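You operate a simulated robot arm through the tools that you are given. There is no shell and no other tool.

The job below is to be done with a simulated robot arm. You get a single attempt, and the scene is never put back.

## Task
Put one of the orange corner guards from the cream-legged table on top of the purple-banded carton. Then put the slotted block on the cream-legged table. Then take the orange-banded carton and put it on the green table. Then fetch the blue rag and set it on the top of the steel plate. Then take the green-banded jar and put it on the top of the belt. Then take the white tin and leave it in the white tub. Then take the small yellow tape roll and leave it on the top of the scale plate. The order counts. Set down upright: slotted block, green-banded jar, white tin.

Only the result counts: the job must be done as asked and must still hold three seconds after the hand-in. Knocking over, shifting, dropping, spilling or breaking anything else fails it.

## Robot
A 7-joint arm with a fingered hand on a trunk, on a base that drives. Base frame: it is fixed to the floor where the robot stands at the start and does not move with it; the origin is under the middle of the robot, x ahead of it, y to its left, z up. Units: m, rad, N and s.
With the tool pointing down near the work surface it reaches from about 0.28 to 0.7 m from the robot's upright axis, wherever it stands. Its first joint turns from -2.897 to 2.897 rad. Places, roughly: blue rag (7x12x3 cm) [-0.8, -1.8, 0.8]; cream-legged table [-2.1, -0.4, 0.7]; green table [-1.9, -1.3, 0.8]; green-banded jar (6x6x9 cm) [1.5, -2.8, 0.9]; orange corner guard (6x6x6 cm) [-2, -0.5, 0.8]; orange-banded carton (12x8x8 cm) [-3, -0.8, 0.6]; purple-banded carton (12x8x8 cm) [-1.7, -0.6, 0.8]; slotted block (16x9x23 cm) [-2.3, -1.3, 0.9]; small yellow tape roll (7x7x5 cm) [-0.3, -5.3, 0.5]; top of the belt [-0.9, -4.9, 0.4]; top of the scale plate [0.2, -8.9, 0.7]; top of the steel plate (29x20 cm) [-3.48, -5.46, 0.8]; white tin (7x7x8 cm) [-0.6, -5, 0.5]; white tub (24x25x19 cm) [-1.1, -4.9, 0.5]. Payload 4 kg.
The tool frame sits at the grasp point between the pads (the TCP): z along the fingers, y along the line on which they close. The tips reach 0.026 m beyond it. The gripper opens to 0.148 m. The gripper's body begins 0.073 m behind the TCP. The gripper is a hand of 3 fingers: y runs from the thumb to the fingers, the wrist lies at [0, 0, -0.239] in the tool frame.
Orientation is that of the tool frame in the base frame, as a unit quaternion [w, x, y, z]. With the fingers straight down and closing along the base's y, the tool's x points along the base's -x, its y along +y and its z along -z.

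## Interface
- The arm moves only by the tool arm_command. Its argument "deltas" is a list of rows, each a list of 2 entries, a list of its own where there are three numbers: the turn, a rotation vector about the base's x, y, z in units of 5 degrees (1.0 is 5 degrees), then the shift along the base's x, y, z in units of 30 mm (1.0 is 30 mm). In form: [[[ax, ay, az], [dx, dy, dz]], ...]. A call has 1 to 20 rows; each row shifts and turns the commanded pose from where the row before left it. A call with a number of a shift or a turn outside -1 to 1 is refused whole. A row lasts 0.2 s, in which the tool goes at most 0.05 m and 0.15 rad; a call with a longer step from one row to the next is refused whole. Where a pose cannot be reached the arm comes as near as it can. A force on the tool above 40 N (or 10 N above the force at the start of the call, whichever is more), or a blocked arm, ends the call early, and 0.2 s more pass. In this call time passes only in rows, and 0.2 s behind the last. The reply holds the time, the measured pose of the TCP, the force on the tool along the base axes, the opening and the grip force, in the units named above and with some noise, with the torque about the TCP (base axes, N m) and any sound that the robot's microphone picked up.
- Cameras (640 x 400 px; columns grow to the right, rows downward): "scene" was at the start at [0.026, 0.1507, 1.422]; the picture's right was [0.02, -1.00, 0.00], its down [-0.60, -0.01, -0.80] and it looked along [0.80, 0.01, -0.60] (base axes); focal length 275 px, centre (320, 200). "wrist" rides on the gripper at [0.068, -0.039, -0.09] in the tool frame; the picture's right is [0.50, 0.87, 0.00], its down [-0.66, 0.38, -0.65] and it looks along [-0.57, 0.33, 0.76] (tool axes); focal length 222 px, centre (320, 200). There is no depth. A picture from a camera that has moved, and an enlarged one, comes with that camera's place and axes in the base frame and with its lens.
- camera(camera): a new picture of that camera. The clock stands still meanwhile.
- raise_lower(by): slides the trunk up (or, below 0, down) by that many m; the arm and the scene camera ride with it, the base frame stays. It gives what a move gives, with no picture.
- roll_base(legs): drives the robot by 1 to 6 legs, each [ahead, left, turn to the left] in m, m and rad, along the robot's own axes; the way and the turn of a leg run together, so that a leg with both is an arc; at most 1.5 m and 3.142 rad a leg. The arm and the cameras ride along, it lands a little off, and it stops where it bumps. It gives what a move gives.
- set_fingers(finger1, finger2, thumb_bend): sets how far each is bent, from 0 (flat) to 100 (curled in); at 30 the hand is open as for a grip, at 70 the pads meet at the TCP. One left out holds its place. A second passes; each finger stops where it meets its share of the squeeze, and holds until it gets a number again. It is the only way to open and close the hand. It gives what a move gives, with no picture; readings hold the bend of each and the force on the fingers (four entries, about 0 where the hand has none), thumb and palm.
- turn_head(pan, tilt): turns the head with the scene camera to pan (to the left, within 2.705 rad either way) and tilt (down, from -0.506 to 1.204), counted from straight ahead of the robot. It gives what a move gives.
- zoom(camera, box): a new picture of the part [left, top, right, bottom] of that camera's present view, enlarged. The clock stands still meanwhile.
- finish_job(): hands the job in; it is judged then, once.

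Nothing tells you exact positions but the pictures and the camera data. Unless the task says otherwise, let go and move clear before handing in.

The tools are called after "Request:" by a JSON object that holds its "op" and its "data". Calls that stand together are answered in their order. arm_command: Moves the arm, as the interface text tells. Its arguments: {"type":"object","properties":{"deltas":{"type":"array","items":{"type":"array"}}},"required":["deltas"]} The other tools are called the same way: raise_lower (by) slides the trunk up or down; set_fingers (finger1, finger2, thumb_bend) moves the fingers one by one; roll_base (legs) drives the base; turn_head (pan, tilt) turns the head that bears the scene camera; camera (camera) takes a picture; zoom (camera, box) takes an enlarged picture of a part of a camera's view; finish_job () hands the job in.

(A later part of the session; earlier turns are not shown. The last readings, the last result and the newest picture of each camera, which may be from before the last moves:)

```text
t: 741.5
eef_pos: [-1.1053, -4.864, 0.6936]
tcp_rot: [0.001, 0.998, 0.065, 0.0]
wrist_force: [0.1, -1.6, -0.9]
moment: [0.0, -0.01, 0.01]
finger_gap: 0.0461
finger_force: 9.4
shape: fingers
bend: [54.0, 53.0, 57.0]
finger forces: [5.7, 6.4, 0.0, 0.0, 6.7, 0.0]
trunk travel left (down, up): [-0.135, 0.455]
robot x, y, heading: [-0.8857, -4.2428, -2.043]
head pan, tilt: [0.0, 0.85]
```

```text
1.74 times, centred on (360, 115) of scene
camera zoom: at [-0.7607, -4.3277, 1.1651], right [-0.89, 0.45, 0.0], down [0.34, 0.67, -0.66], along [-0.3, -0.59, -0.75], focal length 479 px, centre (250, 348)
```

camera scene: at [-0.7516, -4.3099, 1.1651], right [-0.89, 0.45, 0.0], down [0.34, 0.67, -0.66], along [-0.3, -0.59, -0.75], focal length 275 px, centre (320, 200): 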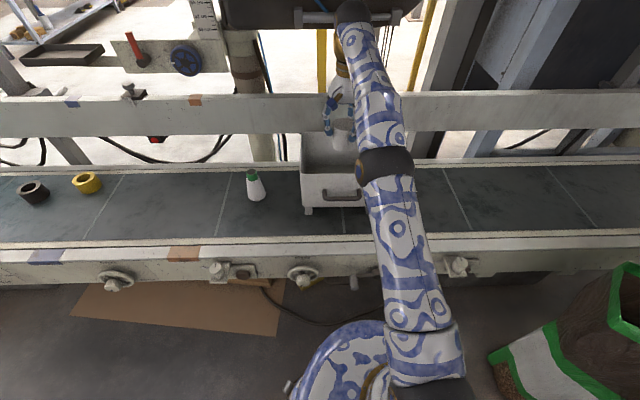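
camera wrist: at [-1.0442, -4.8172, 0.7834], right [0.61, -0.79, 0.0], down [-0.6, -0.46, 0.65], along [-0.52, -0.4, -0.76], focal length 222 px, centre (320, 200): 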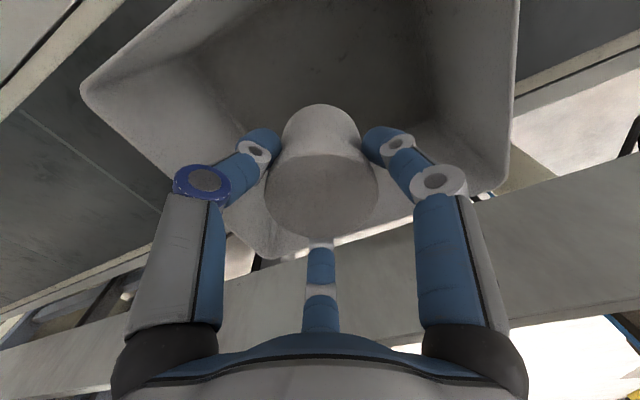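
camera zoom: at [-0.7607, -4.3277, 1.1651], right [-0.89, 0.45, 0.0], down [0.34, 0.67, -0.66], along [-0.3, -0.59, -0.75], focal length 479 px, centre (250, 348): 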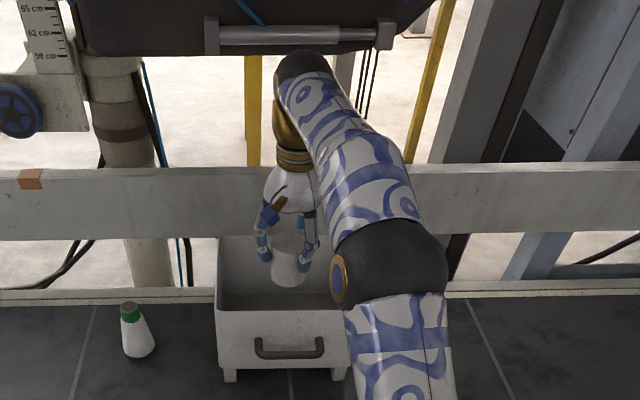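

The tin is centred over the tub. I'll lower it in.

Request:
{"op": "arm_command", "data": {"deltas": [[[0, 0, 0], [0, 0, -0.6]], [[0, 0, 0], [0, 0, -0.7]], [[0, 0, 0], [0, 0, -0.7]], [[0, 0, 0], [0, 0, -0.7]], [[0, 0, 0], [0, 0, -0.6]], [[0, 0, 0], [0, 0, 0]]]}}

Request:
{"op": "camera", "data": {"camera": "wrist"}}

Request:
{"op": "zoom", "data": {"camera": "scene", "box": [270, 50, 450, 230]}}

```text
t: 742.9
eef_pos: [-1.1049, -4.8649, 0.5927]
tcp_rot: [0.001, 0.998, 0.065, 0.0]
wrist_force: [1.1, 0.0, -2.1]
moment: [-0.01, -0.01, 0.02]
finger_gap: 0.0462
finger_force: 9.1
shape: fingers
bend: [54.0, 53.0, 57.0]
finger forces: [5.6, 6.4, 0.1, 0.0, 6.5, 0.0]
trunk travel left (down, up): [-0.135, 0.455]
robot x, y, heading: [-0.8896, -4.2427, -2.038]
head pan, tilt: [0.0, 0.85]
```

```text
taken
camera wrist: at [-1.0448, -4.8167, 0.6838], right [0.61, -0.79, 0.0], down [-0.6, -0.46, 0.65], along [-0.52, -0.4, -0.76], focal length 222 px, centre (320, 200)
```

wrist: 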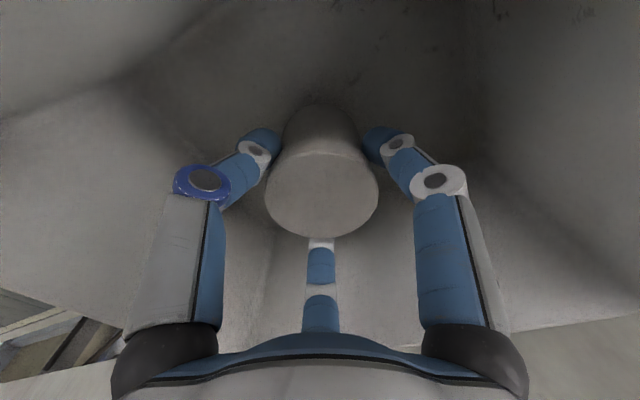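

```text
2.22 times, centred on (360, 140) of scene
camera zoom: at [-0.7607, -4.3277, 1.1651], right [-0.89, 0.45, 0.0], down [0.34, 0.67, -0.66], along [-0.3, -0.59, -0.75], focal length 612 px, centre (231, 333)
```

zoom: 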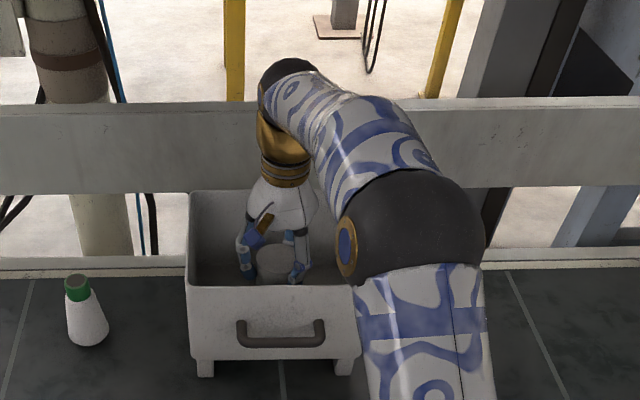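

Request:
{"op": "arm_command", "data": {"deltas": [[[0, 0, 0], [0, 0, -0.3]], [[0, 0, 0], [0, 0, -0.3]], [[0, 0, 0], [0, 0, 0]]]}}

Request:
{"op": "arm_command", "data": {"deltas": [[[0, 0, 0], [0, 0, -0.2]], [[0, 0, 0], [0, 0, 0]]]}}

Request:
{"op": "arm_command", "data": {"deltas": [[[0, 0, 0], [0, 0, -0.17]], [[0, 0, 0], [0, 0, 0]]]}}

```text
t: 743.7
eef_pos: [-1.1048, -4.8645, 0.5757]
tcp_rot: [0.001, 0.998, 0.066, -0.001]
wrist_force: [0.3, -0.1, -2.1]
moment: [-0.02, -0.01, -0.01]
finger_gap: 0.046
finger_force: 9.4
shape: fingers
bend: [54.0, 53.0, 57.0]
finger forces: [5.7, 6.3, 0.0, 0.0, 6.6, 0.0]
trunk travel left (down, up): [-0.135, 0.455]
robot x, y, heading: [-0.8858, -4.2397, -2.038]
head pan, tilt: [0.0, 0.85]
```

```text
t: 744.3
eef_pos: [-1.1045, -4.8645, 0.5707]
tcp_rot: [0.001, 0.998, 0.066, 0.0]
wrist_force: [-0.1, 0.5, 3.2]
moment: [-0.01, 0.01, -0.02]
finger_gap: 0.0463
finger_force: 9.6
shape: fingers
bend: [54.0, 53.0, 57.0]
finger forces: [5.9, 6.5, 0.0, 0.0, 7.0, 0.0]
trunk travel left (down, up): [-0.135, 0.455]
robot x, y, heading: [-0.8833, -4.2377, -2.038]
head pan, tilt: [0.0, 0.85]
```

```text
t: 744.9
eef_pos: [-1.1049, -4.8636, 0.5676]
tcp_rot: [0.002, 0.998, 0.065, -0.001]
wrist_force: [-0.3, -0.3, 19.9]
moment: [0.0, 0.04, 0.0]
finger_gap: 0.0457
finger_force: 11.3
shape: fingers
bend: [54.0, 53.0, 57.0]
finger forces: [6.9, 8.2, 0.0, 0.0, 8.2, 0.0]
trunk travel left (down, up): [-0.135, 0.455]
robot x, y, heading: [-0.8849, -4.2412, -2.038]
head pan, tilt: [0.0, 0.85]
```

The tin is on the tub's floor. I'll ease off the push and open just enough to release.

Request:
{"op": "arm_command", "data": {"deltas": [[[0, 0, 0], [0, 0, 0.13]], [[0, 0, 0], [0, 0, 0]]]}}

Request:
{"op": "set_fingers", "data": {"finger1": 48, "finger2": 48, "thumb_bend": 49}}

Request:
{"op": "camera", "data": {"camera": "wrist"}}

Request:
{"op": "zoom", "data": {"camera": "scene", "box": [270, 50, 450, 230]}}

```text
t: 745.5
eef_pos: [-1.1056, -4.8642, 0.5685]
tcp_rot: [-0.001, 0.998, 0.066, 0.0]
wrist_force: [-1.1, 0.0, 3.7]
moment: [-0.08, 0.07, 0.04]
finger_gap: 0.0459
finger_force: 10.3
shape: fingers
bend: [54.0, 53.0, 57.0]
finger forces: [6.0, 7.3, 0.0, 0.0, 7.1, 0.0]
trunk travel left (down, up): [-0.135, 0.455]
robot x, y, heading: [-0.8861, -4.2387, -2.036]
head pan, tilt: [0.0, 0.85]
```

```text
t: 746.5
eef_pos: [-1.1046, -4.8661, 0.5687]
tcp_rot: [0.001, 0.998, 0.066, 0.0]
wrist_force: [0.2, -0.1, -0.5]
moment: [-0.01, 0.01, 0.02]
finger_gap: 0.0665
finger_force: 0.1
shape: fingers
bend: [48.0, 48.0, 49.0]
finger forces: [0.1, 0.1, 0.0, 0.0, 0.0, 0.0]
trunk travel left (down, up): [-0.135, 0.455]
robot x, y, heading: [-0.8859, -4.24, -2.042]
head pan, tilt: [0.0, 0.85]
```

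```text
taken
camera wrist: at [-1.0444, -4.8169, 0.6594], right [0.61, -0.79, 0.0], down [-0.6, -0.46, 0.65], along [-0.52, -0.4, -0.76], focal length 222 px, centre (320, 200)
```

wrist: 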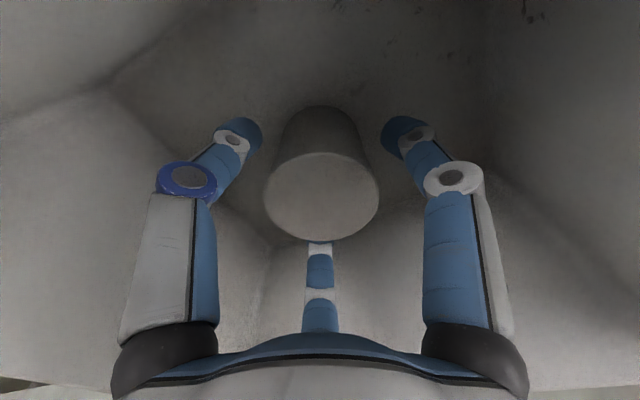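

```text
2.22 times, centred on (360, 140) of scene
camera zoom: at [-0.7606, -4.3276, 1.1651], right [-0.89, 0.45, 0.0], down [0.34, 0.67, -0.66], along [-0.3, -0.59, -0.75], focal length 612 px, centre (231, 333)
```

zoom: 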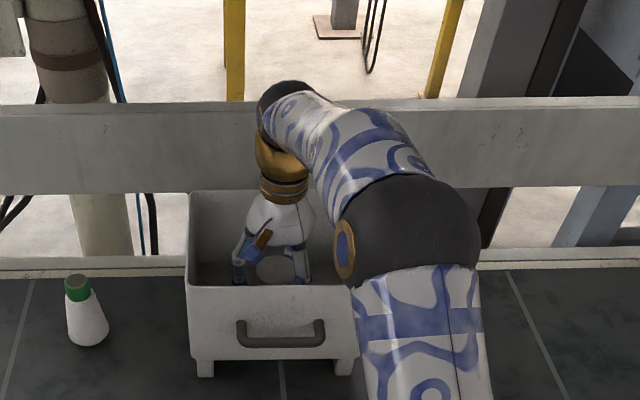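

The tin stands free inside the tub. I'll rise straight up and then retract north, away from the machine head.

Request:
{"op": "arm_command", "data": {"deltas": [[[0, 0, 0], [0, 0, 0.4]], [[0, 0, 0], [0, 0, 0.7]], [[0, 0, 0], [0, 0, 0.8]], [[0, 0, 0], [0, 0, 0.8]], [[0, 0, 0], [0, 0, 0.8]], [[0, 0, 0], [0, 0, 0.8]], [[0, 0, 0], [0.1, 0.2, 0.8]], [[0, 0, 0], [0.35, 0.7, 0]], [[0, 0, 0], [0.45, 0.89, 0]], [[0, 0, 0], [0.45, 0.89, 0]], [[0, 0, 0], [0.45, 0.89, 0]], [[0, 0, 0], [0.45, 0.89, 0]], [[0, 0, 0], [0.45, 0.89, 0]]]}}

Request:
{"op": "camera", "data": {"camera": "scene"}}

Request:
{"op": "zoom", "data": {"camera": "scene", "box": [270, 90, 430, 230]}}

Request:
{"op": "camera", "data": {"camera": "wrist"}}

```text
t: 749.3
eef_pos: [-1.0255, -4.7045, 0.7223]
tcp_rot: [0.001, 0.998, 0.066, 0.0]
wrist_force: [-0.8, -0.8, 0.4]
moment: [0.04, -0.02, -0.03]
finger_gap: 0.0666
finger_force: 0.1
shape: fingers
bend: [48.0, 48.0, 49.0]
finger forces: [0.1, 0.1, 0.1, 0.0, 0.0, 0.1]
trunk travel left (down, up): [-0.135, 0.455]
robot x, y, heading: [-0.8867, -4.2423, -2.046]
head pan, tilt: [0.0, 0.85]
```

```text
taken
camera scene: at [-0.7607, -4.3277, 1.1651], right [-0.89, 0.45, 0.0], down [0.34, 0.67, -0.66], along [-0.3, -0.59, -0.75], focal length 275 px, centre (320, 200)
```

scene: 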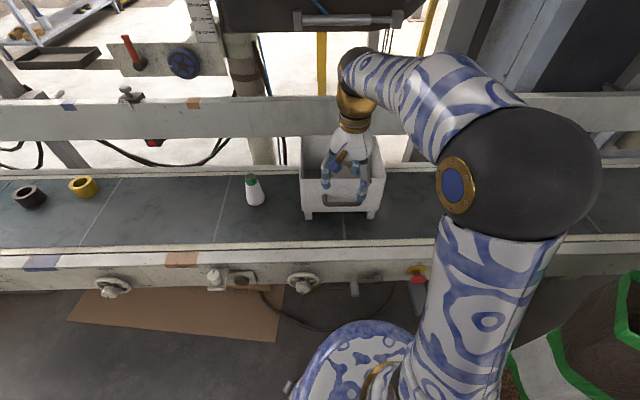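

```text
2.86 times, centred on (350, 160) of scene
camera zoom: at [-0.7607, -4.3277, 1.1651], right [-0.89, 0.45, 0.0], down [0.34, 0.67, -0.66], along [-0.3, -0.59, -0.75], focal length 787 px, centre (234, 314)
```

zoom: 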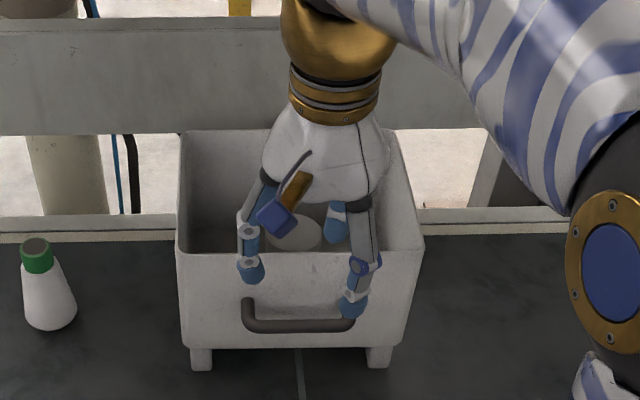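

```text
taken
camera wrist: at [-0.9639, -4.6566, 0.8124], right [0.61, -0.79, 0.0], down [-0.6, -0.46, 0.65], along [-0.52, -0.4, -0.76], focal length 222 px, centre (320, 200)
```

wrist: 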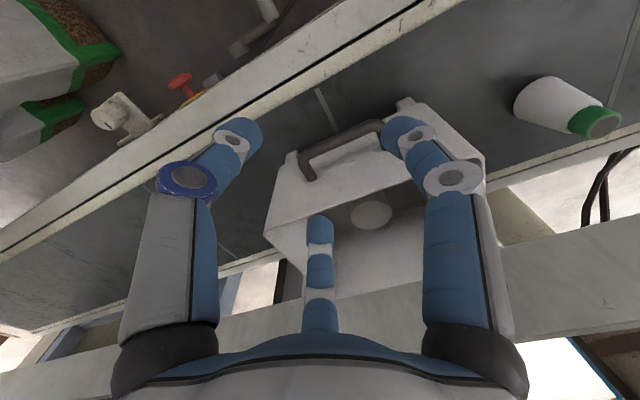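

The white tin stands in the tub. Last item: the small yellow tape roll. I'll strafe east to face it.

Request:
{"op": "roll_base", "data": {"legs": [[0.0, 1.06, 0]]}}

Request:
{"op": "turn_head", "data": {"pan": -0.1, "tilt": 0.75}}

Request:
{"op": "camera", "data": {"camera": "scene"}}

Request:
{"op": "camera", "data": {"camera": "wrist"}}

```text
t: 754.8
eef_pos: [-0.0789, -5.1853, 0.7216]
tcp_rot: [0.001, 0.998, 0.065, 0.0]
wrist_force: [0.1, 0.3, 0.7]
moment: [0.01, 0.01, 0.01]
finger_gap: 0.0665
finger_force: 0.1
shape: fingers
bend: [48.0, 48.0, 49.0]
finger forces: [0.0, 0.0, 0.0, 0.1, 0.0, 0.0]
trunk travel left (down, up): [-0.135, 0.455]
robot x, y, heading: [0.0628, -4.7211, -2.044]
head pan, tilt: [0.0, 0.85]
```

```text
t: 755.4
eef_pos: [-0.0783, -5.1843, 0.7218]
tcp_rot: [0.002, 0.998, 0.064, 0.0]
wrist_force: [-0.3, 1.0, 0.2]
moment: [0.03, 0.01, 0.0]
finger_gap: 0.0668
finger_force: 0.0
shape: fingers
bend: [48.0, 48.0, 49.0]
finger forces: [0.0, 0.1, 0.0, 0.0, 0.0, 0.0]
trunk travel left (down, up): [-0.135, 0.455]
robot x, y, heading: [0.058, -4.722, -2.042]
head pan, tilt: [-0.099, 0.75]
```

```text
taken
camera scene: at [0.1763, -4.8087, 1.1731], right [-0.84, 0.54, 0.0], down [0.37, 0.57, -0.73], along [-0.39, -0.62, -0.68], focal length 275 px, centre (320, 200)
```

scene: 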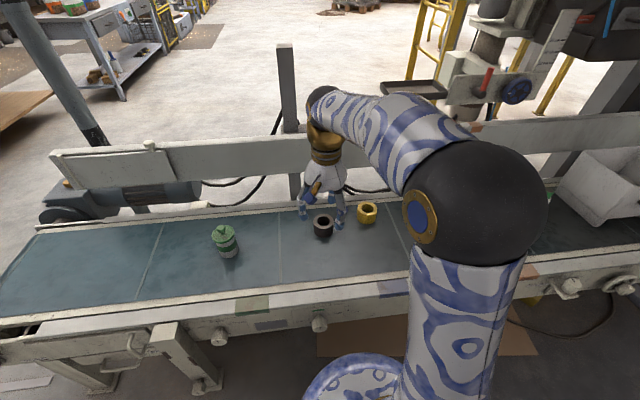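

```text
taken
camera wrist: at [-0.0187, -5.1374, 0.8125], right [0.61, -0.8, 0.0], down [-0.6, -0.46, 0.65], along [-0.52, -0.4, -0.76], focal length 222 px, centre (320, 200)
```

wrist: 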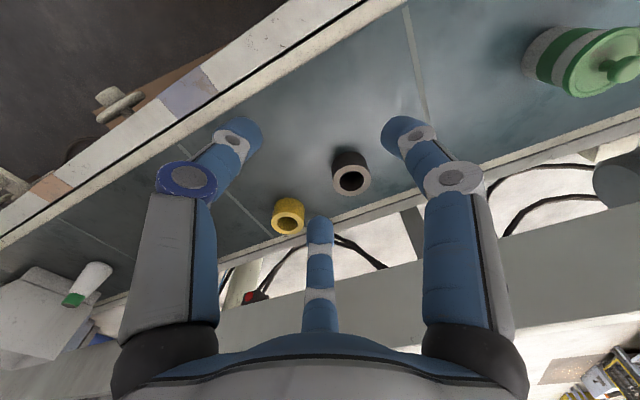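

The yellow roll is at (-0.330,-5.292), and the rail board behind it is about 12 cm away, so a vertical grasp has room. I'll rotate the hand so no finger points at the rail and move over the roll.

Request:
{"op": "set_fingers", "data": {"finger1": 43, "finger2": 43, "thumb_bend": 43}}

Request:
{"op": "arm_command", "data": {"deltas": [[[0, 0, -0.77], [-0.933, -0.4, 0]], [[0, 0, -0.77], [-0.933, -0.4, 0]], [[0, 0, -0.77], [-0.933, -0.4, 0]], [[0, 0, -0.77], [-0.933, -0.4, 0]], [[0, 0, -0.77], [-0.933, -0.4, 0]], [[0, 0, -0.77], [-0.933, -0.4, 0]], [[0, 0, -0.77], [-0.933, -0.4, 0]], [[0, 0, -0.77], [-0.933, -0.4, 0]], [[0, 0, -0.77], [-0.933, -0.4, 0]]]}}

Request:
{"op": "camera", "data": {"camera": "wrist"}}

Request:
{"op": "camera", "data": {"camera": "scene"}}

```text
t: 756.4
eef_pos: [-0.0793, -5.1858, 0.722]
tcp_rot: [0.001, 0.998, 0.065, 0.0]
wrist_force: [-0.4, 0.6, -0.6]
moment: [0.0, 0.0, 0.03]
finger_gap: 0.0849
finger_force: 0.1
shape: fingers
bend: [43.0, 43.0, 43.0]
finger forces: [0.0, 0.0, 0.0, 0.0, 0.0, 0.0]
trunk travel left (down, up): [-0.135, 0.455]
robot x, y, heading: [0.0578, -4.7226, -2.045]
head pan, tilt: [-0.099, 0.75]
```

```text
t: 758.4
eef_pos: [-0.3149, -5.2753, 0.7195]
tcp_rot: [0.0, 0.974, -0.226, 0.0]
wrist_force: [-0.3, 0.0, 0.0]
moment: [0.0, 0.0, -0.02]
finger_gap: 0.085
finger_force: 0.0
shape: fingers
bend: [43.0, 43.0, 43.0]
finger forces: [0.1, 0.1, 0.0, 0.0, 0.1, 0.0]
out of reach, approached as far as the arm can: row 9
trunk travel left (down, up): [-0.135, 0.455]
robot x, y, heading: [0.0599, -4.7204, -2.042]
head pan, tilt: [-0.099, 0.75]
```

```text
taken
camera wrist: at [-0.2386, -5.2712, 0.8094], right [0.07, -1.0, 0.0], down [-0.76, -0.05, 0.65], along [-0.65, -0.05, -0.76], focal length 222 px, centre (320, 200)
```

wrist: 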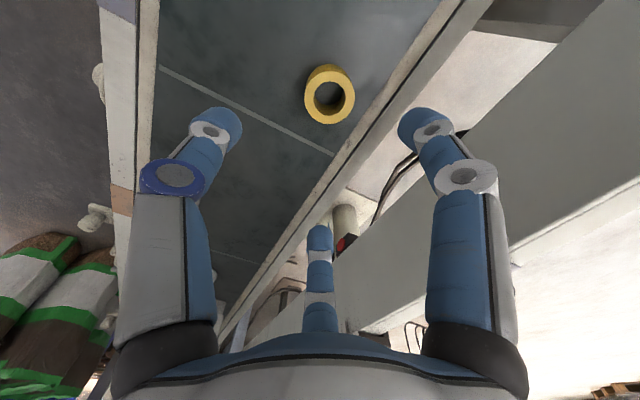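

```text
taken
camera scene: at [0.1761, -4.8088, 1.1731], right [-0.84, 0.54, 0.0], down [0.37, 0.57, -0.73], along [-0.4, -0.62, -0.68], focal length 275 px, centre (320, 200)
```

scene: 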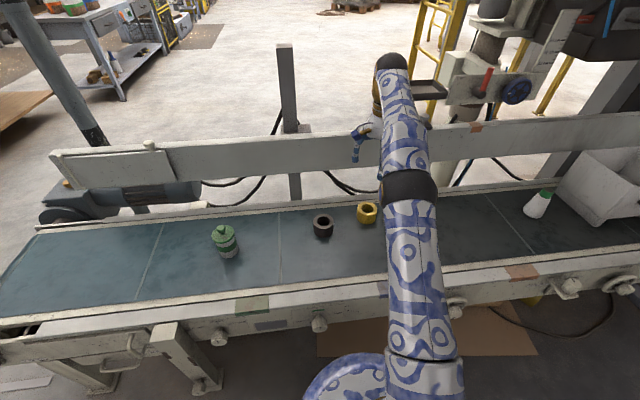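

Request:
{"op": "arm_command", "data": {"deltas": [[[0, 0, 0], [0, 0, -0.8]], [[0, 0, 0], [0, 0, -0.9]], [[0, 0, 0], [0, 0, -0.9]], [[0, 0, 0], [0, 0, -0.9]], [[0, 0, 0], [0, 0, 0]]]}}

Request:
{"op": "camera", "data": {"camera": "wrist"}}

```text
t: 759.6
eef_pos: [-0.3142, -5.2759, 0.6156]
tcp_rot: [0.001, 0.972, -0.237, 0.0]
wrist_force: [0.4, 0.4, 0.0]
moment: [0.04, 0.01, 0.04]
finger_gap: 0.0848
finger_force: 0.0
shape: fingers
bend: [43.0, 43.0, 43.0]
finger forces: [0.0, 0.0, 0.0, 0.1, 0.0, 0.0]
trunk travel left (down, up): [-0.135, 0.455]
robot x, y, heading: [0.0606, -4.7196, -2.042]
head pan, tilt: [-0.099, 0.75]
```

```text
taken
camera wrist: at [-0.2374, -5.2731, 0.705], right [0.05, -1.0, 0.0], down [-0.76, -0.03, 0.65], along [-0.65, -0.03, -0.76], focal length 222 px, centre (320, 200)
```

wrist: 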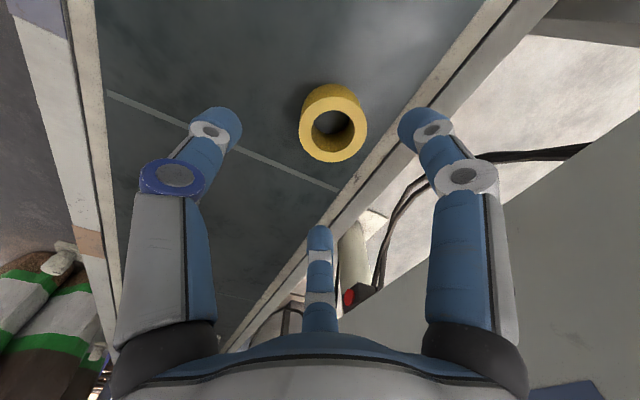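

Request:
{"op": "arm_command", "data": {"deltas": [[[0, 0, 0], [-0.45, -0.44, -0.4]], [[0, 0, 0], [0, 0, -0.8]], [[0, 0, 0], [0, 0, -0.6]], [[0, 0, 0], [0, 0, 0]]]}}

Request:
{"op": "camera", "data": {"camera": "wrist"}}

Request:
{"op": "zoom", "data": {"camera": "scene", "box": [300, 100, 440, 250]}}

```text
t: 760.6
eef_pos: [-0.3285, -5.2909, 0.5624]
tcp_rot: [0.001, 0.972, -0.235, 0.0]
wrist_force: [0.3, 0.0, 0.1]
moment: [-0.02, -0.01, 0.03]
finger_gap: 0.085
finger_force: 0.1
shape: fingers
bend: [43.0, 43.0, 43.0]
finger forces: [0.0, 0.1, 0.1, 0.0, 0.0, 0.0]
trunk travel left (down, up): [-0.135, 0.455]
robot x, y, heading: [0.0596, -4.7235, -2.04]
head pan, tilt: [-0.099, 0.75]
```

```text
taken
camera wrist: at [-0.2514, -5.2872, 0.6516], right [0.05, -1.0, 0.0], down [-0.76, -0.03, 0.65], along [-0.65, -0.03, -0.76], focal length 222 px, centre (320, 200)
```

wrist: 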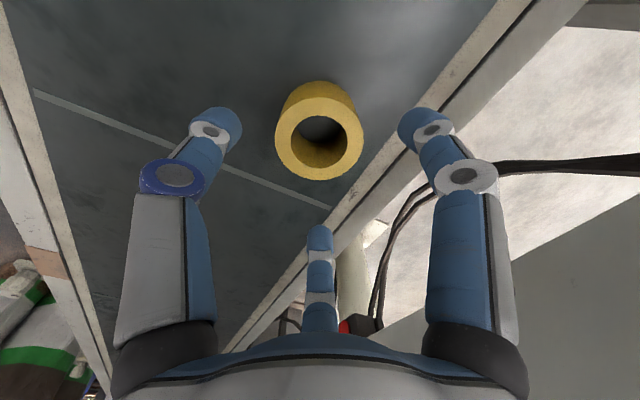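

```text
2.67 times, centred on (370, 175) of scene
camera zoom: at [0.1761, -4.8087, 1.1731], right [-0.84, 0.54, 0.0], down [0.37, 0.57, -0.73], along [-0.4, -0.62, -0.68], focal length 734 px, centre (187, 267)
```

zoom: 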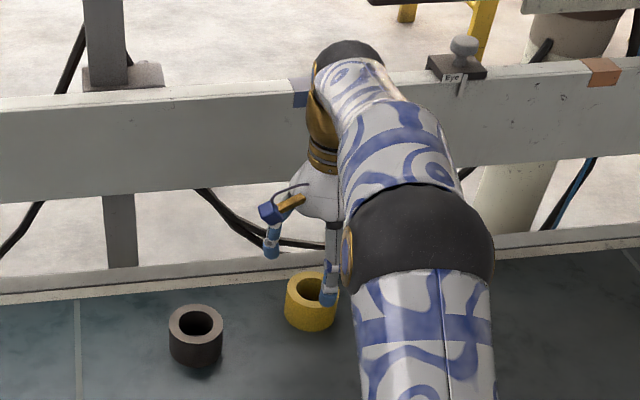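

Request:
{"op": "arm_command", "data": {"deltas": [[[0, 0, 0], [0, 0, -0.8]], [[0, 0, 0], [0, 0, -0.8]], [[0, 0, 0], [0, 0, -0.6]], [[0, 0, 0], [0, 0, 0]]]}}

Request:
{"op": "set_fingers", "data": {"finger1": 60, "finger2": 60, "thumb_bend": 60}}

Request:
{"op": "camera", "data": {"camera": "wrist"}}

Request:
{"op": "zoom", "data": {"camera": "scene", "box": [300, 100, 440, 250]}}

```text
t: 761.6
eef_pos: [-0.3293, -5.2899, 0.4936]
tcp_rot: [0.001, 0.972, -0.236, 0.0]
wrist_force: [-0.3, -0.4, -0.3]
moment: [-0.03, -0.01, 0.02]
finger_gap: 0.0849
finger_force: 0.0
shape: fingers
bend: [43.0, 43.0, 43.0]
finger forces: [0.0, 0.0, 0.0, 0.0, 0.1, 0.0]
trunk travel left (down, up): [-0.135, 0.455]
robot x, y, heading: [0.0587, -4.7223, -2.039]
head pan, tilt: [-0.099, 0.75]
```

```text
t: 762.6
eef_pos: [-0.3292, -5.2903, 0.4945]
tcp_rot: [0.0, 0.972, -0.236, 0.0]
wrist_force: [-0.5, 0.1, -0.5]
moment: [-0.01, 0.02, -0.02]
finger_gap: 0.0517
finger_force: 9.8
shape: fingers
bend: [53.0, 52.0, 55.0]
finger forces: [6.2, 6.5, 0.0, 0.0, 7.6, 0.0]
trunk travel left (down, up): [-0.135, 0.455]
robot x, y, heading: [0.0606, -4.7259, -2.042]
head pan, tilt: [-0.099, 0.75]
```

```text
taken
camera wrist: at [-0.2516, -5.2864, 0.5851], right [0.05, -1.0, 0.0], down [-0.76, -0.03, 0.65], along [-0.65, -0.03, -0.76], focal length 222 px, centre (320, 200)
```

wrist: 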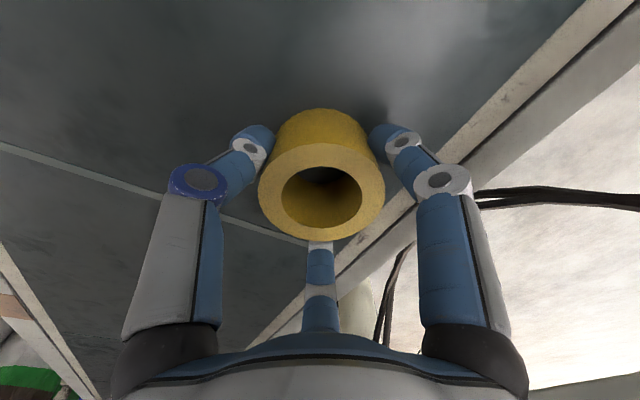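

```text
2.67 times, centred on (370, 175) of scene
camera zoom: at [0.1761, -4.8087, 1.1731], right [-0.84, 0.54, 0.0], down [0.37, 0.57, -0.73], along [-0.4, -0.62, -0.68], focal length 734 px, centre (187, 267)
```

zoom: 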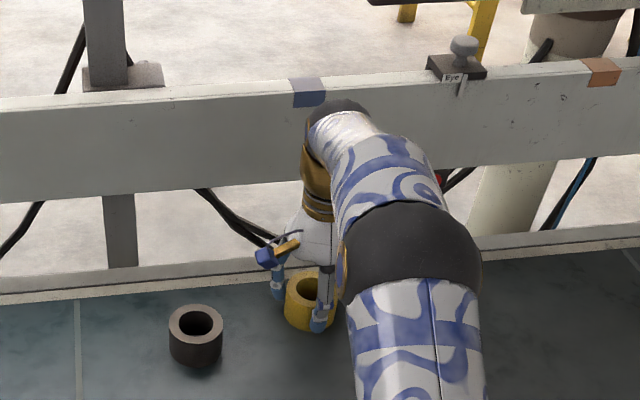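

Gripped evenly. I'll lift while pulling slightly back to stay within reach.

Request:
{"op": "arm_command", "data": {"deltas": [[[0, 0, 0], [0, 0, 0.3]], [[0, 0, 0], [0, 0, 0.6]], [[0, 0, 0], [0, 0, 0.8]], [[0, 0, 0], [0.1, 0.2, 0.8]], [[0, 0, 0], [0.2, 0.4, 0.8]], [[0, 0, 0], [0.3, 0.6, 0.8]], [[0, 0, 0], [0.4, 0.8, 0.8]], [[0, 0, 0], [0.45, 0.89, 0.8]], [[0, 0, 0], [0.45, 0.89, 0.8]], [[0, 0, 0], [0.45, 0.89, 0.8]], [[0, 0, 0], [0.45, 0.89, 0.5]], [[0, 0, 0], [0.45, 0.89, 0]]]}}

Request:
{"op": "camera", "data": {"camera": "wrist"}}

Request:
{"op": "raise_lower", "data": {"by": 0.35}}

Request:
{"op": "camera", "data": {"camera": "scene"}}

```text
t: 765.2
eef_pos: [-0.2296, -5.0943, 0.7273]
tcp_rot: [0.001, 0.972, -0.236, 0.0]
wrist_force: [-0.1, -0.4, -0.4]
moment: [-0.01, 0.04, -0.04]
finger_gap: 0.0518
finger_force: 10.1
shape: fingers
bend: [53.0, 52.0, 55.0]
finger forces: [6.3, 6.5, 0.0, 0.1, 7.3, 0.0]
trunk travel left (down, up): [-0.135, 0.455]
robot x, y, heading: [0.0593, -4.721, -2.043]
head pan, tilt: [-0.099, 0.75]
```

```text
taken
camera wrist: at [-0.1529, -5.0914, 0.8189], right [0.05, -1.0, 0.0], down [-0.76, -0.03, 0.65], along [-0.65, -0.03, -0.76], focal length 222 px, centre (320, 200)
```

wrist: 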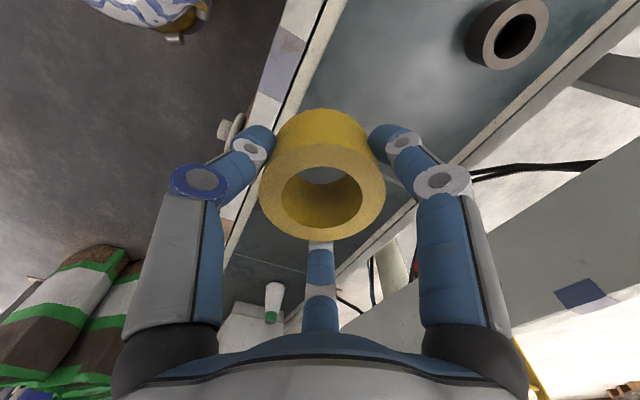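

```text
t: 768.6
eef_pos: [-0.2296, -5.0958, 1.0781]
tcp_rot: [0.001, 0.972, -0.236, -0.001]
wrist_force: [0.0, -0.2, -0.9]
moment: [0.03, 0.02, 0.03]
finger_gap: 0.0519
finger_force: 10.2
shape: fingers
bend: [53.0, 52.0, 55.0]
finger forces: [6.3, 6.5, 0.0, 0.0, 7.2, 0.0]
trunk travel left (down, up): [-0.485, 0.105]
robot x, y, heading: [0.0621, -4.7197, -2.042]
head pan, tilt: [-0.099, 0.75]
```

```text
taken
camera scene: at [0.1761, -4.8087, 1.5231], right [-0.84, 0.54, 0.0], down [0.37, 0.57, -0.73], along [-0.4, -0.62, -0.68], focal length 275 px, centre (320, 200)
```

scene: 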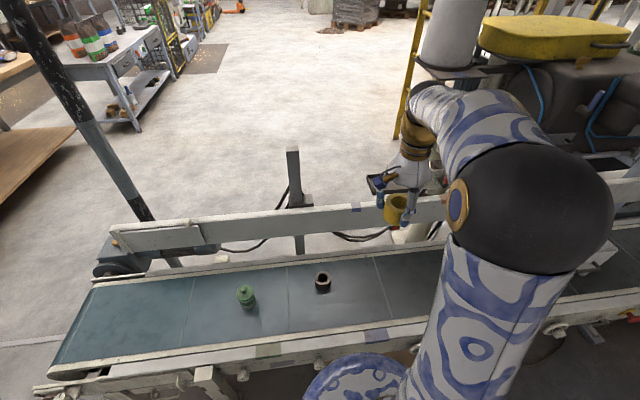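

The tape roll is held. Now I'll drive around the belt's east end to the scale bench at (0.2,-8.9), facing it as I arrive.

Request:
{"op": "roll_base", "data": {"legs": [[-0.509, 0.515, 0], [0, 0, 1.5], [0.695, -0.282, 0], [0.258, -0.487, 0], [0.147, -0.67, 0]]}}

Request:
{"op": "camera", "data": {"camera": "wrist"}}

Request:
{"op": "roll_base", "data": {"legs": [[-0.316, -1.124, 0]]}}

Request:
{"op": "turn_head", "data": {"pan": -0.3, "tilt": 0.5}}

Request:
{"op": "camera", "data": {"camera": "scene"}}

```text
t: 786.1
eef_pos: [1.3181, -6.6134, 1.0792]
tcp_rot: [0.001, 0.87, 0.493, 0.001]
wrist_force: [0.1, 0.0, -1.1]
moment: [-0.02, -0.01, 0.04]
finger_gap: 0.0515
finger_force: 10.2
shape: fingers
bend: [53.0, 52.0, 55.0]
finger forces: [6.2, 6.3, 0.0, 0.1, 7.1, 0.0]
trunk travel left (down, up): [-0.485, 0.105]
robot x, y, heading: [0.9656, -6.3001, -0.535]
head pan, tilt: [-0.099, 0.75]
```

```text
taken
camera wrist: at [1.3183, -6.5344, 1.1689], right [1.0, -0.02, 0.0], down [-0.01, -0.76, 0.65], along [-0.01, -0.65, -0.76], focal length 222 px, centre (320, 200)
```

wrist: 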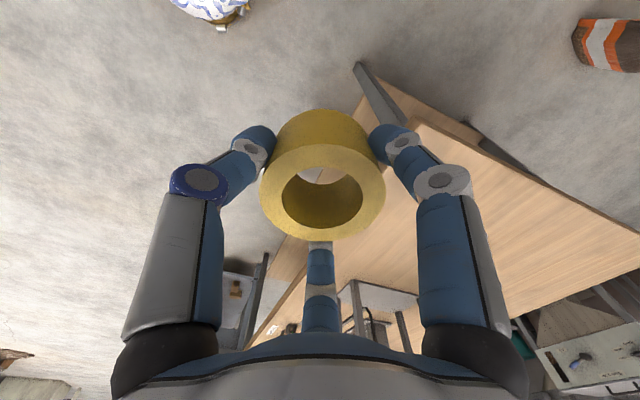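

```text
t: 792.0
eef_pos: [0.4756, -7.4216, 1.0787]
tcp_rot: [0.001, 0.869, 0.494, 0.0]
wrist_force: [0.7, -0.7, -0.7]
moment: [-0.03, 0.0, -0.04]
finger_gap: 0.052
finger_force: 9.9
shape: fingers
bend: [53.0, 52.0, 55.0]
finger forces: [6.0, 6.4, 0.1, 0.0, 7.1, 0.0]
trunk travel left (down, up): [-0.485, 0.105]
robot x, y, heading: [0.1185, -7.11, -0.534]
head pan, tilt: [-0.099, 0.75]
```

```text
t: 792.8
eef_pos: [0.4752, -7.4217, 1.0796]
tcp_rot: [0.001, 0.87, 0.494, 0.001]
wrist_force: [-0.3, -0.3, -0.1]
moment: [-0.02, -0.01, 0.02]
finger_gap: 0.0518
finger_force: 10.0
shape: fingers
bend: [53.0, 52.0, 55.0]
finger forces: [6.2, 6.3, 0.0, 0.1, 7.0, 0.0]
trunk travel left (down, up): [-0.485, 0.105]
robot x, y, heading: [0.1213, -7.1112, -0.532]
head pan, tilt: [-0.3, 0.499]
```

```text
taken
camera scene: at [0.2066, -7.0169, 1.545], right [-0.74, -0.67, 0.0], down [-0.32, 0.35, -0.88], along [0.59, -0.65, -0.48], focal length 275 px, centre (320, 200)
```

scene: 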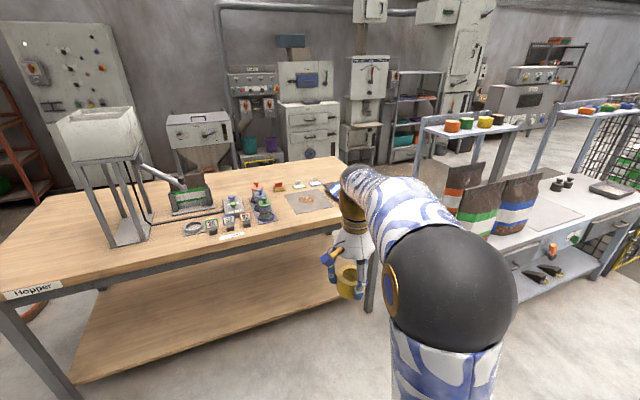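

Request:
{"op": "roll_base", "data": {"legs": [[-0.09, -0.97, 0], [0.3, -0.43, 0]]}}

Request:
{"op": "turn_head", "data": {"pan": 0.0, "tilt": 0.6}}

Request:
{"op": "camera", "data": {"camera": "scene"}}

Request:
{"op": "camera", "data": {"camera": "wrist"}}

```text
t: 800.5
eef_pos: [-0.0793, -8.7375, 1.0783]
tcp_rot: [0.001, 0.874, 0.486, 0.0]
wrist_force: [0.2, 1.0, -0.8]
moment: [-0.02, 0.0, -0.01]
finger_gap: 0.0517
finger_force: 9.8
shape: fingers
bend: [53.0, 52.0, 55.0]
finger forces: [6.1, 6.3, 0.0, 0.1, 7.1, 0.1]
trunk travel left (down, up): [-0.485, 0.105]
robot x, y, heading: [-0.4289, -8.4184, -0.551]
head pan, tilt: [-0.3, 0.499]
```

```text
t: 801.3
eef_pos: [-0.0788, -8.7374, 1.0782]
tcp_rot: [0.0, 0.874, 0.485, 0.0]
wrist_force: [0.4, -0.1, -0.5]
moment: [0.01, 0.0, 0.0]
finger_gap: 0.0516
finger_force: 9.9
shape: fingers
bend: [53.0, 52.0, 55.0]
finger forces: [6.2, 6.3, 0.0, 0.0, 7.2, 0.1]
trunk travel left (down, up): [-0.485, 0.105]
robot x, y, heading: [-0.4276, -8.416, -0.556]
head pan, tilt: [0.0, 0.6]
```

```text
taken
camera scene: at [-0.3256, -8.3061, 1.536], right [-0.52, -0.85, 0.0], down [-0.48, 0.3, -0.83], along [0.7, -0.43, -0.56], focal length 275 px, centre (320, 200)
```

scene: 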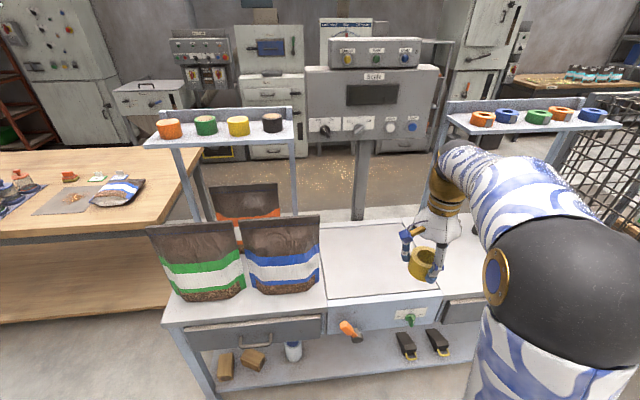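

```text
taken
camera wrist: at [-0.0778, -8.6595, 1.1689], right [1.0, -0.03, 0.0], down [-0.03, -0.76, 0.65], along [-0.02, -0.65, -0.76], focal length 222 px, centre (320, 200)
```

wrist: 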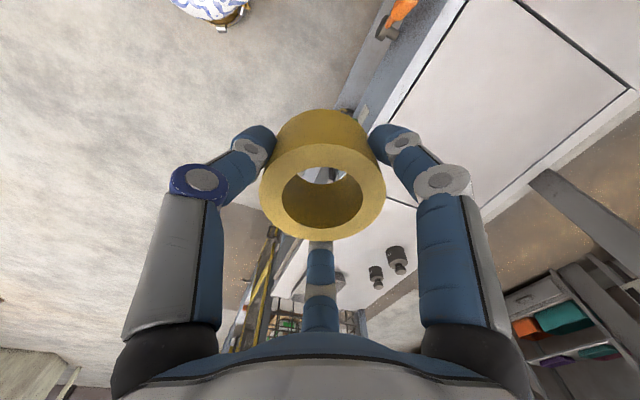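

The scale plate is clearly outlined, about 37 cm square and centred at (0.23,-8.91), with the display post behind it. I'll come 18 cm closer and place the roll on the front-centre of the plate.

Request:
{"op": "roll_base", "data": {"legs": [[0.18, 0, 0]]}}

Request:
{"op": "arm_command", "data": {"deltas": [[[0, 0, 0], [0.5, -0.15, -0.3]], [[0, 0, 0], [0.8, -0.22, -0.6]], [[0, 0, 0], [0.8, -0.22, -0.8]], [[0, 0, 0], [0.8, -0.22, -0.8]], [[0, 0, 0], [0.6, -0.15, -0.8]], [[0, 0, 0], [0, 0, -0.8]], [[0, 0, 0], [0, 0, -0.8]]]}}

Request:
{"op": "camera", "data": {"camera": "scene"}}

Request:
{"op": "camera", "data": {"camera": "wrist"}}

```text
t: 802.8
eef_pos: [0.0745, -8.8305, 1.0785]
tcp_rot: [0.001, 0.874, 0.487, 0.001]
wrist_force: [0.4, -0.3, -0.9]
moment: [0.02, 0.02, 0.0]
finger_gap: 0.0516
finger_force: 9.8
shape: fingers
bend: [53.0, 52.0, 55.0]
finger forces: [6.1, 6.2, 0.0, 0.0, 7.1, 0.1]
trunk travel left (down, up): [-0.485, 0.105]
robot x, y, heading: [-0.2757, -8.5166, -0.551]
head pan, tilt: [0.0, 0.6]
```

```text
t: 804.4
eef_pos: [0.1787, -8.8606, 0.931]
tcp_rot: [0.001, 0.874, 0.486, 0.001]
wrist_force: [-0.5, 0.2, -1.3]
moment: [0.01, 0.03, 0.01]
finger_gap: 0.0519
finger_force: 10.3
shape: fingers
bend: [53.0, 52.0, 55.0]
finger forces: [6.3, 6.3, 0.1, 0.0, 7.1, 0.1]
trunk travel left (down, up): [-0.485, 0.105]
robot x, y, heading: [-0.2761, -8.5095, -0.553]
head pan, tilt: [0.0, 0.6]
```

```text
taken
camera scene: at [-0.1723, -8.4002, 1.536], right [-0.52, -0.85, 0.0], down [-0.48, 0.3, -0.82], along [0.7, -0.43, -0.57], focal length 275 px, centre (320, 200)
```

scene: 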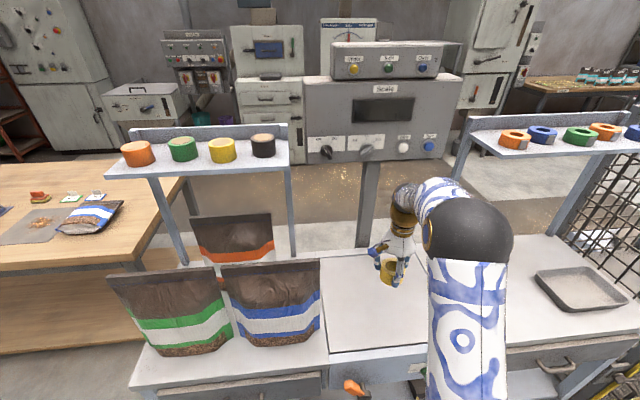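

```text
taken
camera wrist: at [0.1814, -8.7822, 1.0206], right [1.0, -0.03, 0.0], down [-0.03, -0.76, 0.65], along [-0.02, -0.65, -0.76], focal length 222 px, centre (320, 200)
```

wrist: 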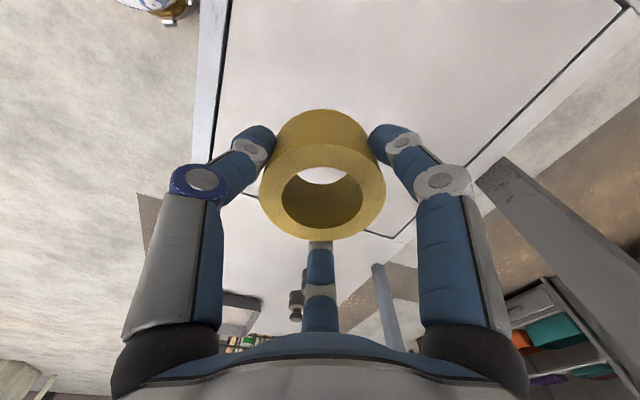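

The roll is well inside the plate outline. I'll lower it to contact.

Request:
{"op": "arm_command", "data": {"deltas": [[[0, 0, 0], [0, 0, -0.6]], [[0, 0, 0], [0, 0, -0.8]], [[0, 0, 0], [0, 0, -0.8]], [[0, 0, 0], [0, 0, -0.8]], [[0, 0, 0], [0, 0, -0.7]], [[0, 0, 0], [0, 0, 0]]]}}

Request:
{"op": "zoom", "data": {"camera": "scene", "box": [320, 200, 460, 360]}}

Request:
{"op": "arm_command", "data": {"deltas": [[[0, 0, 0], [0, 0, -0.3]], [[0, 0, 0], [0, 0, 0]]]}}

```text
t: 805.8
eef_pos: [0.1798, -8.8604, 0.821]
tcp_rot: [0.002, 0.873, 0.487, 0.0]
wrist_force: [-0.6, -0.3, -1.1]
moment: [0.03, 0.02, -0.02]
finger_gap: 0.0516
finger_force: 9.7
shape: fingers
bend: [53.0, 52.0, 55.0]
finger forces: [6.0, 6.3, 0.0, 0.1, 7.1, 0.0]
trunk travel left (down, up): [-0.485, 0.105]
robot x, y, heading: [-0.2758, -8.5151, -0.548]
head pan, tilt: [0.0, 0.6]
```

```text
2.50 times, centred on (390, 280) of scene
camera zoom: at [-0.1722, -8.4002, 1.536], right [-0.52, -0.85, 0.0], down [-0.48, 0.3, -0.82], along [0.7, -0.43, -0.57], focal length 688 px, centre (145, 0)
```

zoom: 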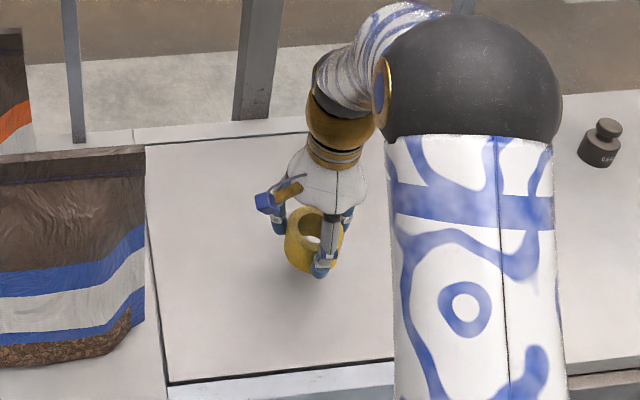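

```text
t: 806.4
eef_pos: [0.1787, -8.8602, 0.8117]
tcp_rot: [0.0, 0.874, 0.487, 0.0]
wrist_force: [-0.1, -0.5, 0.3]
moment: [-0.01, -0.04, -0.01]
finger_gap: 0.0517
finger_force: 10.2
shape: fingers
bend: [53.0, 52.0, 55.0]
finger forces: [6.1, 6.3, 0.0, 0.0, 7.1, 0.0]
trunk travel left (down, up): [-0.485, 0.105]
robot x, y, heading: [-0.2768, -8.5103, -0.552]
head pan, tilt: [0.0, 0.6]
```

Request:
{"op": "arm_command", "data": {"deltas": [[[0, 0, 0], [0, 0, -0.3]], [[0, 0, 0], [0, 0, -0.25]], [[0, 0, 0], [0, 0, 0]]]}}

Request:
{"op": "arm_command", "data": {"deltas": [[[0, 0, 0], [0, 0, -0.25]], [[0, 0, 0], [0, 0, 0]]]}}

Request:
{"op": "arm_command", "data": {"deltas": [[[0, 0, 0], [0, 0, -0.2]], [[0, 0, 0], [0, 0, 0]]]}}

Request:
{"op": "arm_command", "data": {"deltas": [[[0, 0, 0], [0, 0, -0.15]], [[0, 0, 0], [0, 0, 0]]]}}

```text
t: 807.2
eef_pos: [0.179, -8.8606, 0.7959]
tcp_rot: [0.001, 0.874, 0.487, 0.001]
wrist_force: [-0.5, 0.3, -0.8]
moment: [-0.01, 0.02, -0.01]
finger_gap: 0.0517
finger_force: 10.0
shape: fingers
bend: [53.0, 52.0, 55.0]
finger forces: [6.1, 6.4, 0.1, 0.0, 7.1, 0.0]
trunk travel left (down, up): [-0.485, 0.105]
robot x, y, heading: [-0.2722, -8.5116, -0.553]
head pan, tilt: [0.0, 0.6]
```

```text
t: 807.8
eef_pos: [0.1787, -8.8611, 0.7882]
tcp_rot: [0.001, 0.874, 0.487, 0.0]
wrist_force: [0.6, -0.5, -2.1]
moment: [0.03, 0.0, -0.01]
finger_gap: 0.0517
finger_force: 10.0
shape: fingers
bend: [53.0, 52.0, 55.0]
finger forces: [6.1, 6.3, 0.0, 0.1, 7.2, 0.0]
trunk travel left (down, up): [-0.485, 0.105]
robot x, y, heading: [-0.2737, -8.5124, -0.552]
head pan, tilt: [0.0, 0.6]
```

```text
t: 808.4
eef_pos: [0.1792, -8.8597, 0.782]
tcp_rot: [0.0, 0.874, 0.486, 0.0]
wrist_force: [-0.8, 0.6, -1.3]
moment: [0.02, 0.0, 0.0]
finger_gap: 0.0516
finger_force: 9.8
shape: fingers
bend: [53.0, 52.0, 55.0]
finger forces: [6.1, 6.2, 0.0, 0.0, 7.1, 0.0]
trunk travel left (down, up): [-0.485, 0.105]
robot x, y, heading: [-0.2739, -8.5147, -0.548]
head pan, tilt: [0.0, 0.6]
```

```text
t: 809.0
eef_pos: [0.1794, -8.861, 0.7773]
tcp_rot: [0.001, 0.873, 0.487, 0.001]
wrist_force: [0.1, 0.7, -0.9]
moment: [-0.01, 0.0, -0.02]
finger_gap: 0.0517
finger_force: 10.3
shape: fingers
bend: [53.0, 52.0, 55.0]
finger forces: [6.1, 6.3, 0.0, 0.0, 7.1, 0.0]
trunk travel left (down, up): [-0.485, 0.105]
robot x, y, heading: [-0.2748, -8.5108, -0.547]
head pan, tilt: [0.0, 0.6]
```

Request:
{"op": "arm_command", "data": {"deltas": [[[0, 0, 0], [0, 0, -0.15]], [[0, 0, 0], [0, 0, 0]]]}}

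Request:
{"op": "arm_command", "data": {"deltas": [[[0, 0, 0], [0, 0, -0.15]], [[0, 0, 0], [0, 0, 0]]]}}

Request:
{"op": "zoom", "data": {"camera": "scene", "box": [350, 230, 430, 330]}}

```text
t: 809.6
eef_pos: [0.1803, -8.8588, 0.7722]
tcp_rot: [0.001, 0.874, 0.487, 0.001]
wrist_force: [-0.5, 0.0, -0.7]
moment: [0.02, -0.01, -0.01]
finger_gap: 0.0517
finger_force: 10.5
shape: fingers
bend: [53.0, 52.0, 55.0]
finger forces: [6.0, 6.4, 0.0, 0.1, 7.1, 0.0]
trunk travel left (down, up): [-0.485, 0.105]
robot x, y, heading: [-0.2747, -8.5123, -0.548]
head pan, tilt: [0.0, 0.6]
```

```text
t: 810.2
eef_pos: [0.1801, -8.8598, 0.7678]
tcp_rot: [0.0, 0.874, 0.486, 0.001]
wrist_force: [-0.6, 1.2, -1.4]
moment: [-0.02, -0.02, 0.0]
finger_gap: 0.0516
finger_force: 9.5
shape: fingers
bend: [53.0, 52.0, 55.0]
finger forces: [6.2, 6.4, 0.0, 0.0, 7.1, 0.1]
trunk travel left (down, up): [-0.485, 0.105]
robot x, y, heading: [-0.2771, -8.514, -0.552]
head pan, tilt: [0.0, 0.6]
```

```text
4.00 times, centred on (390, 280) of scene
camera zoom: at [-0.1722, -8.4002, 1.536], right [-0.52, -0.85, 0.0], down [-0.48, 0.3, -0.82], along [0.7, -0.43, -0.57], focal length 1101 px, centre (40, -120)
```

zoom: 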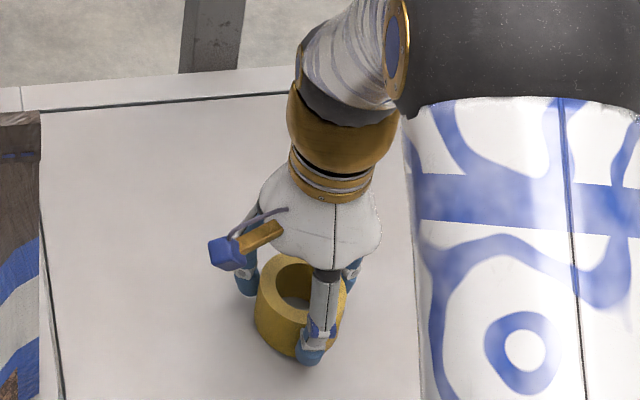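

Request:
{"op": "arm_command", "data": {"deltas": [[[0, 0, 0], [0, 0, -0.13]], [[0, 0, 0], [0, 0, 0]]]}}

Request:
{"op": "arm_command", "data": {"deltas": [[[0, 0, 0], [0, 0, -0.13]], [[0, 0, 0], [0, 0, 0]]]}}

Request:
{"op": "arm_command", "data": {"deltas": [[[0, 0, 0], [0, 0, -0.13]], [[0, 0, 0], [0, 0, 0]]]}}

```text
t: 810.8
eef_pos: [0.181, -8.8597, 0.7653]
tcp_rot: [0.0, 0.874, 0.487, 0.001]
wrist_force: [0.3, -0.6, 1.9]
moment: [0.01, 0.02, 0.0]
finger_gap: 0.0515
finger_force: 10.1
shape: fingers
bend: [53.0, 52.0, 55.0]
finger forces: [6.2, 6.4, 0.0, 0.1, 7.4, 0.1]
trunk travel left (down, up): [-0.485, 0.105]
robot x, y, heading: [-0.2746, -8.5146, -0.546]
head pan, tilt: [0.0, 0.6]
```

```text
t: 811.4
eef_pos: [0.1805, -8.8597, 0.7627]
tcp_rot: [0.002, 0.874, 0.486, 0.002]
wrist_force: [0.4, 0.8, 17.0]
moment: [0.04, 0.0, 0.04]
finger_gap: 0.0514
finger_force: 11.8
shape: fingers
bend: [53.0, 52.0, 56.0]
finger forces: [7.5, 7.5, 0.0, 0.1, 8.6, 0.0]
trunk travel left (down, up): [-0.485, 0.105]
robot x, y, heading: [-0.2765, -8.5132, -0.549]
head pan, tilt: [0.0, 0.6]
```

```text
t: 812.0
eef_pos: [0.1797, -8.8601, 0.7559]
tcp_rot: [0.001, 0.874, 0.486, 0.0]
wrist_force: [0.2, 0.4, 8.4]
moment: [0.01, 0.07, 0.03]
finger_gap: 0.0499
finger_force: 9.9
shape: fingers
bend: [53.0, 53.0, 56.0]
finger forces: [5.7, 6.1, 0.1, 0.0, 7.4, 0.1]
trunk travel left (down, up): [-0.485, 0.105]
robot x, y, heading: [-0.2744, -8.5126, -0.546]
head pan, tilt: [0.0, 0.6]
```

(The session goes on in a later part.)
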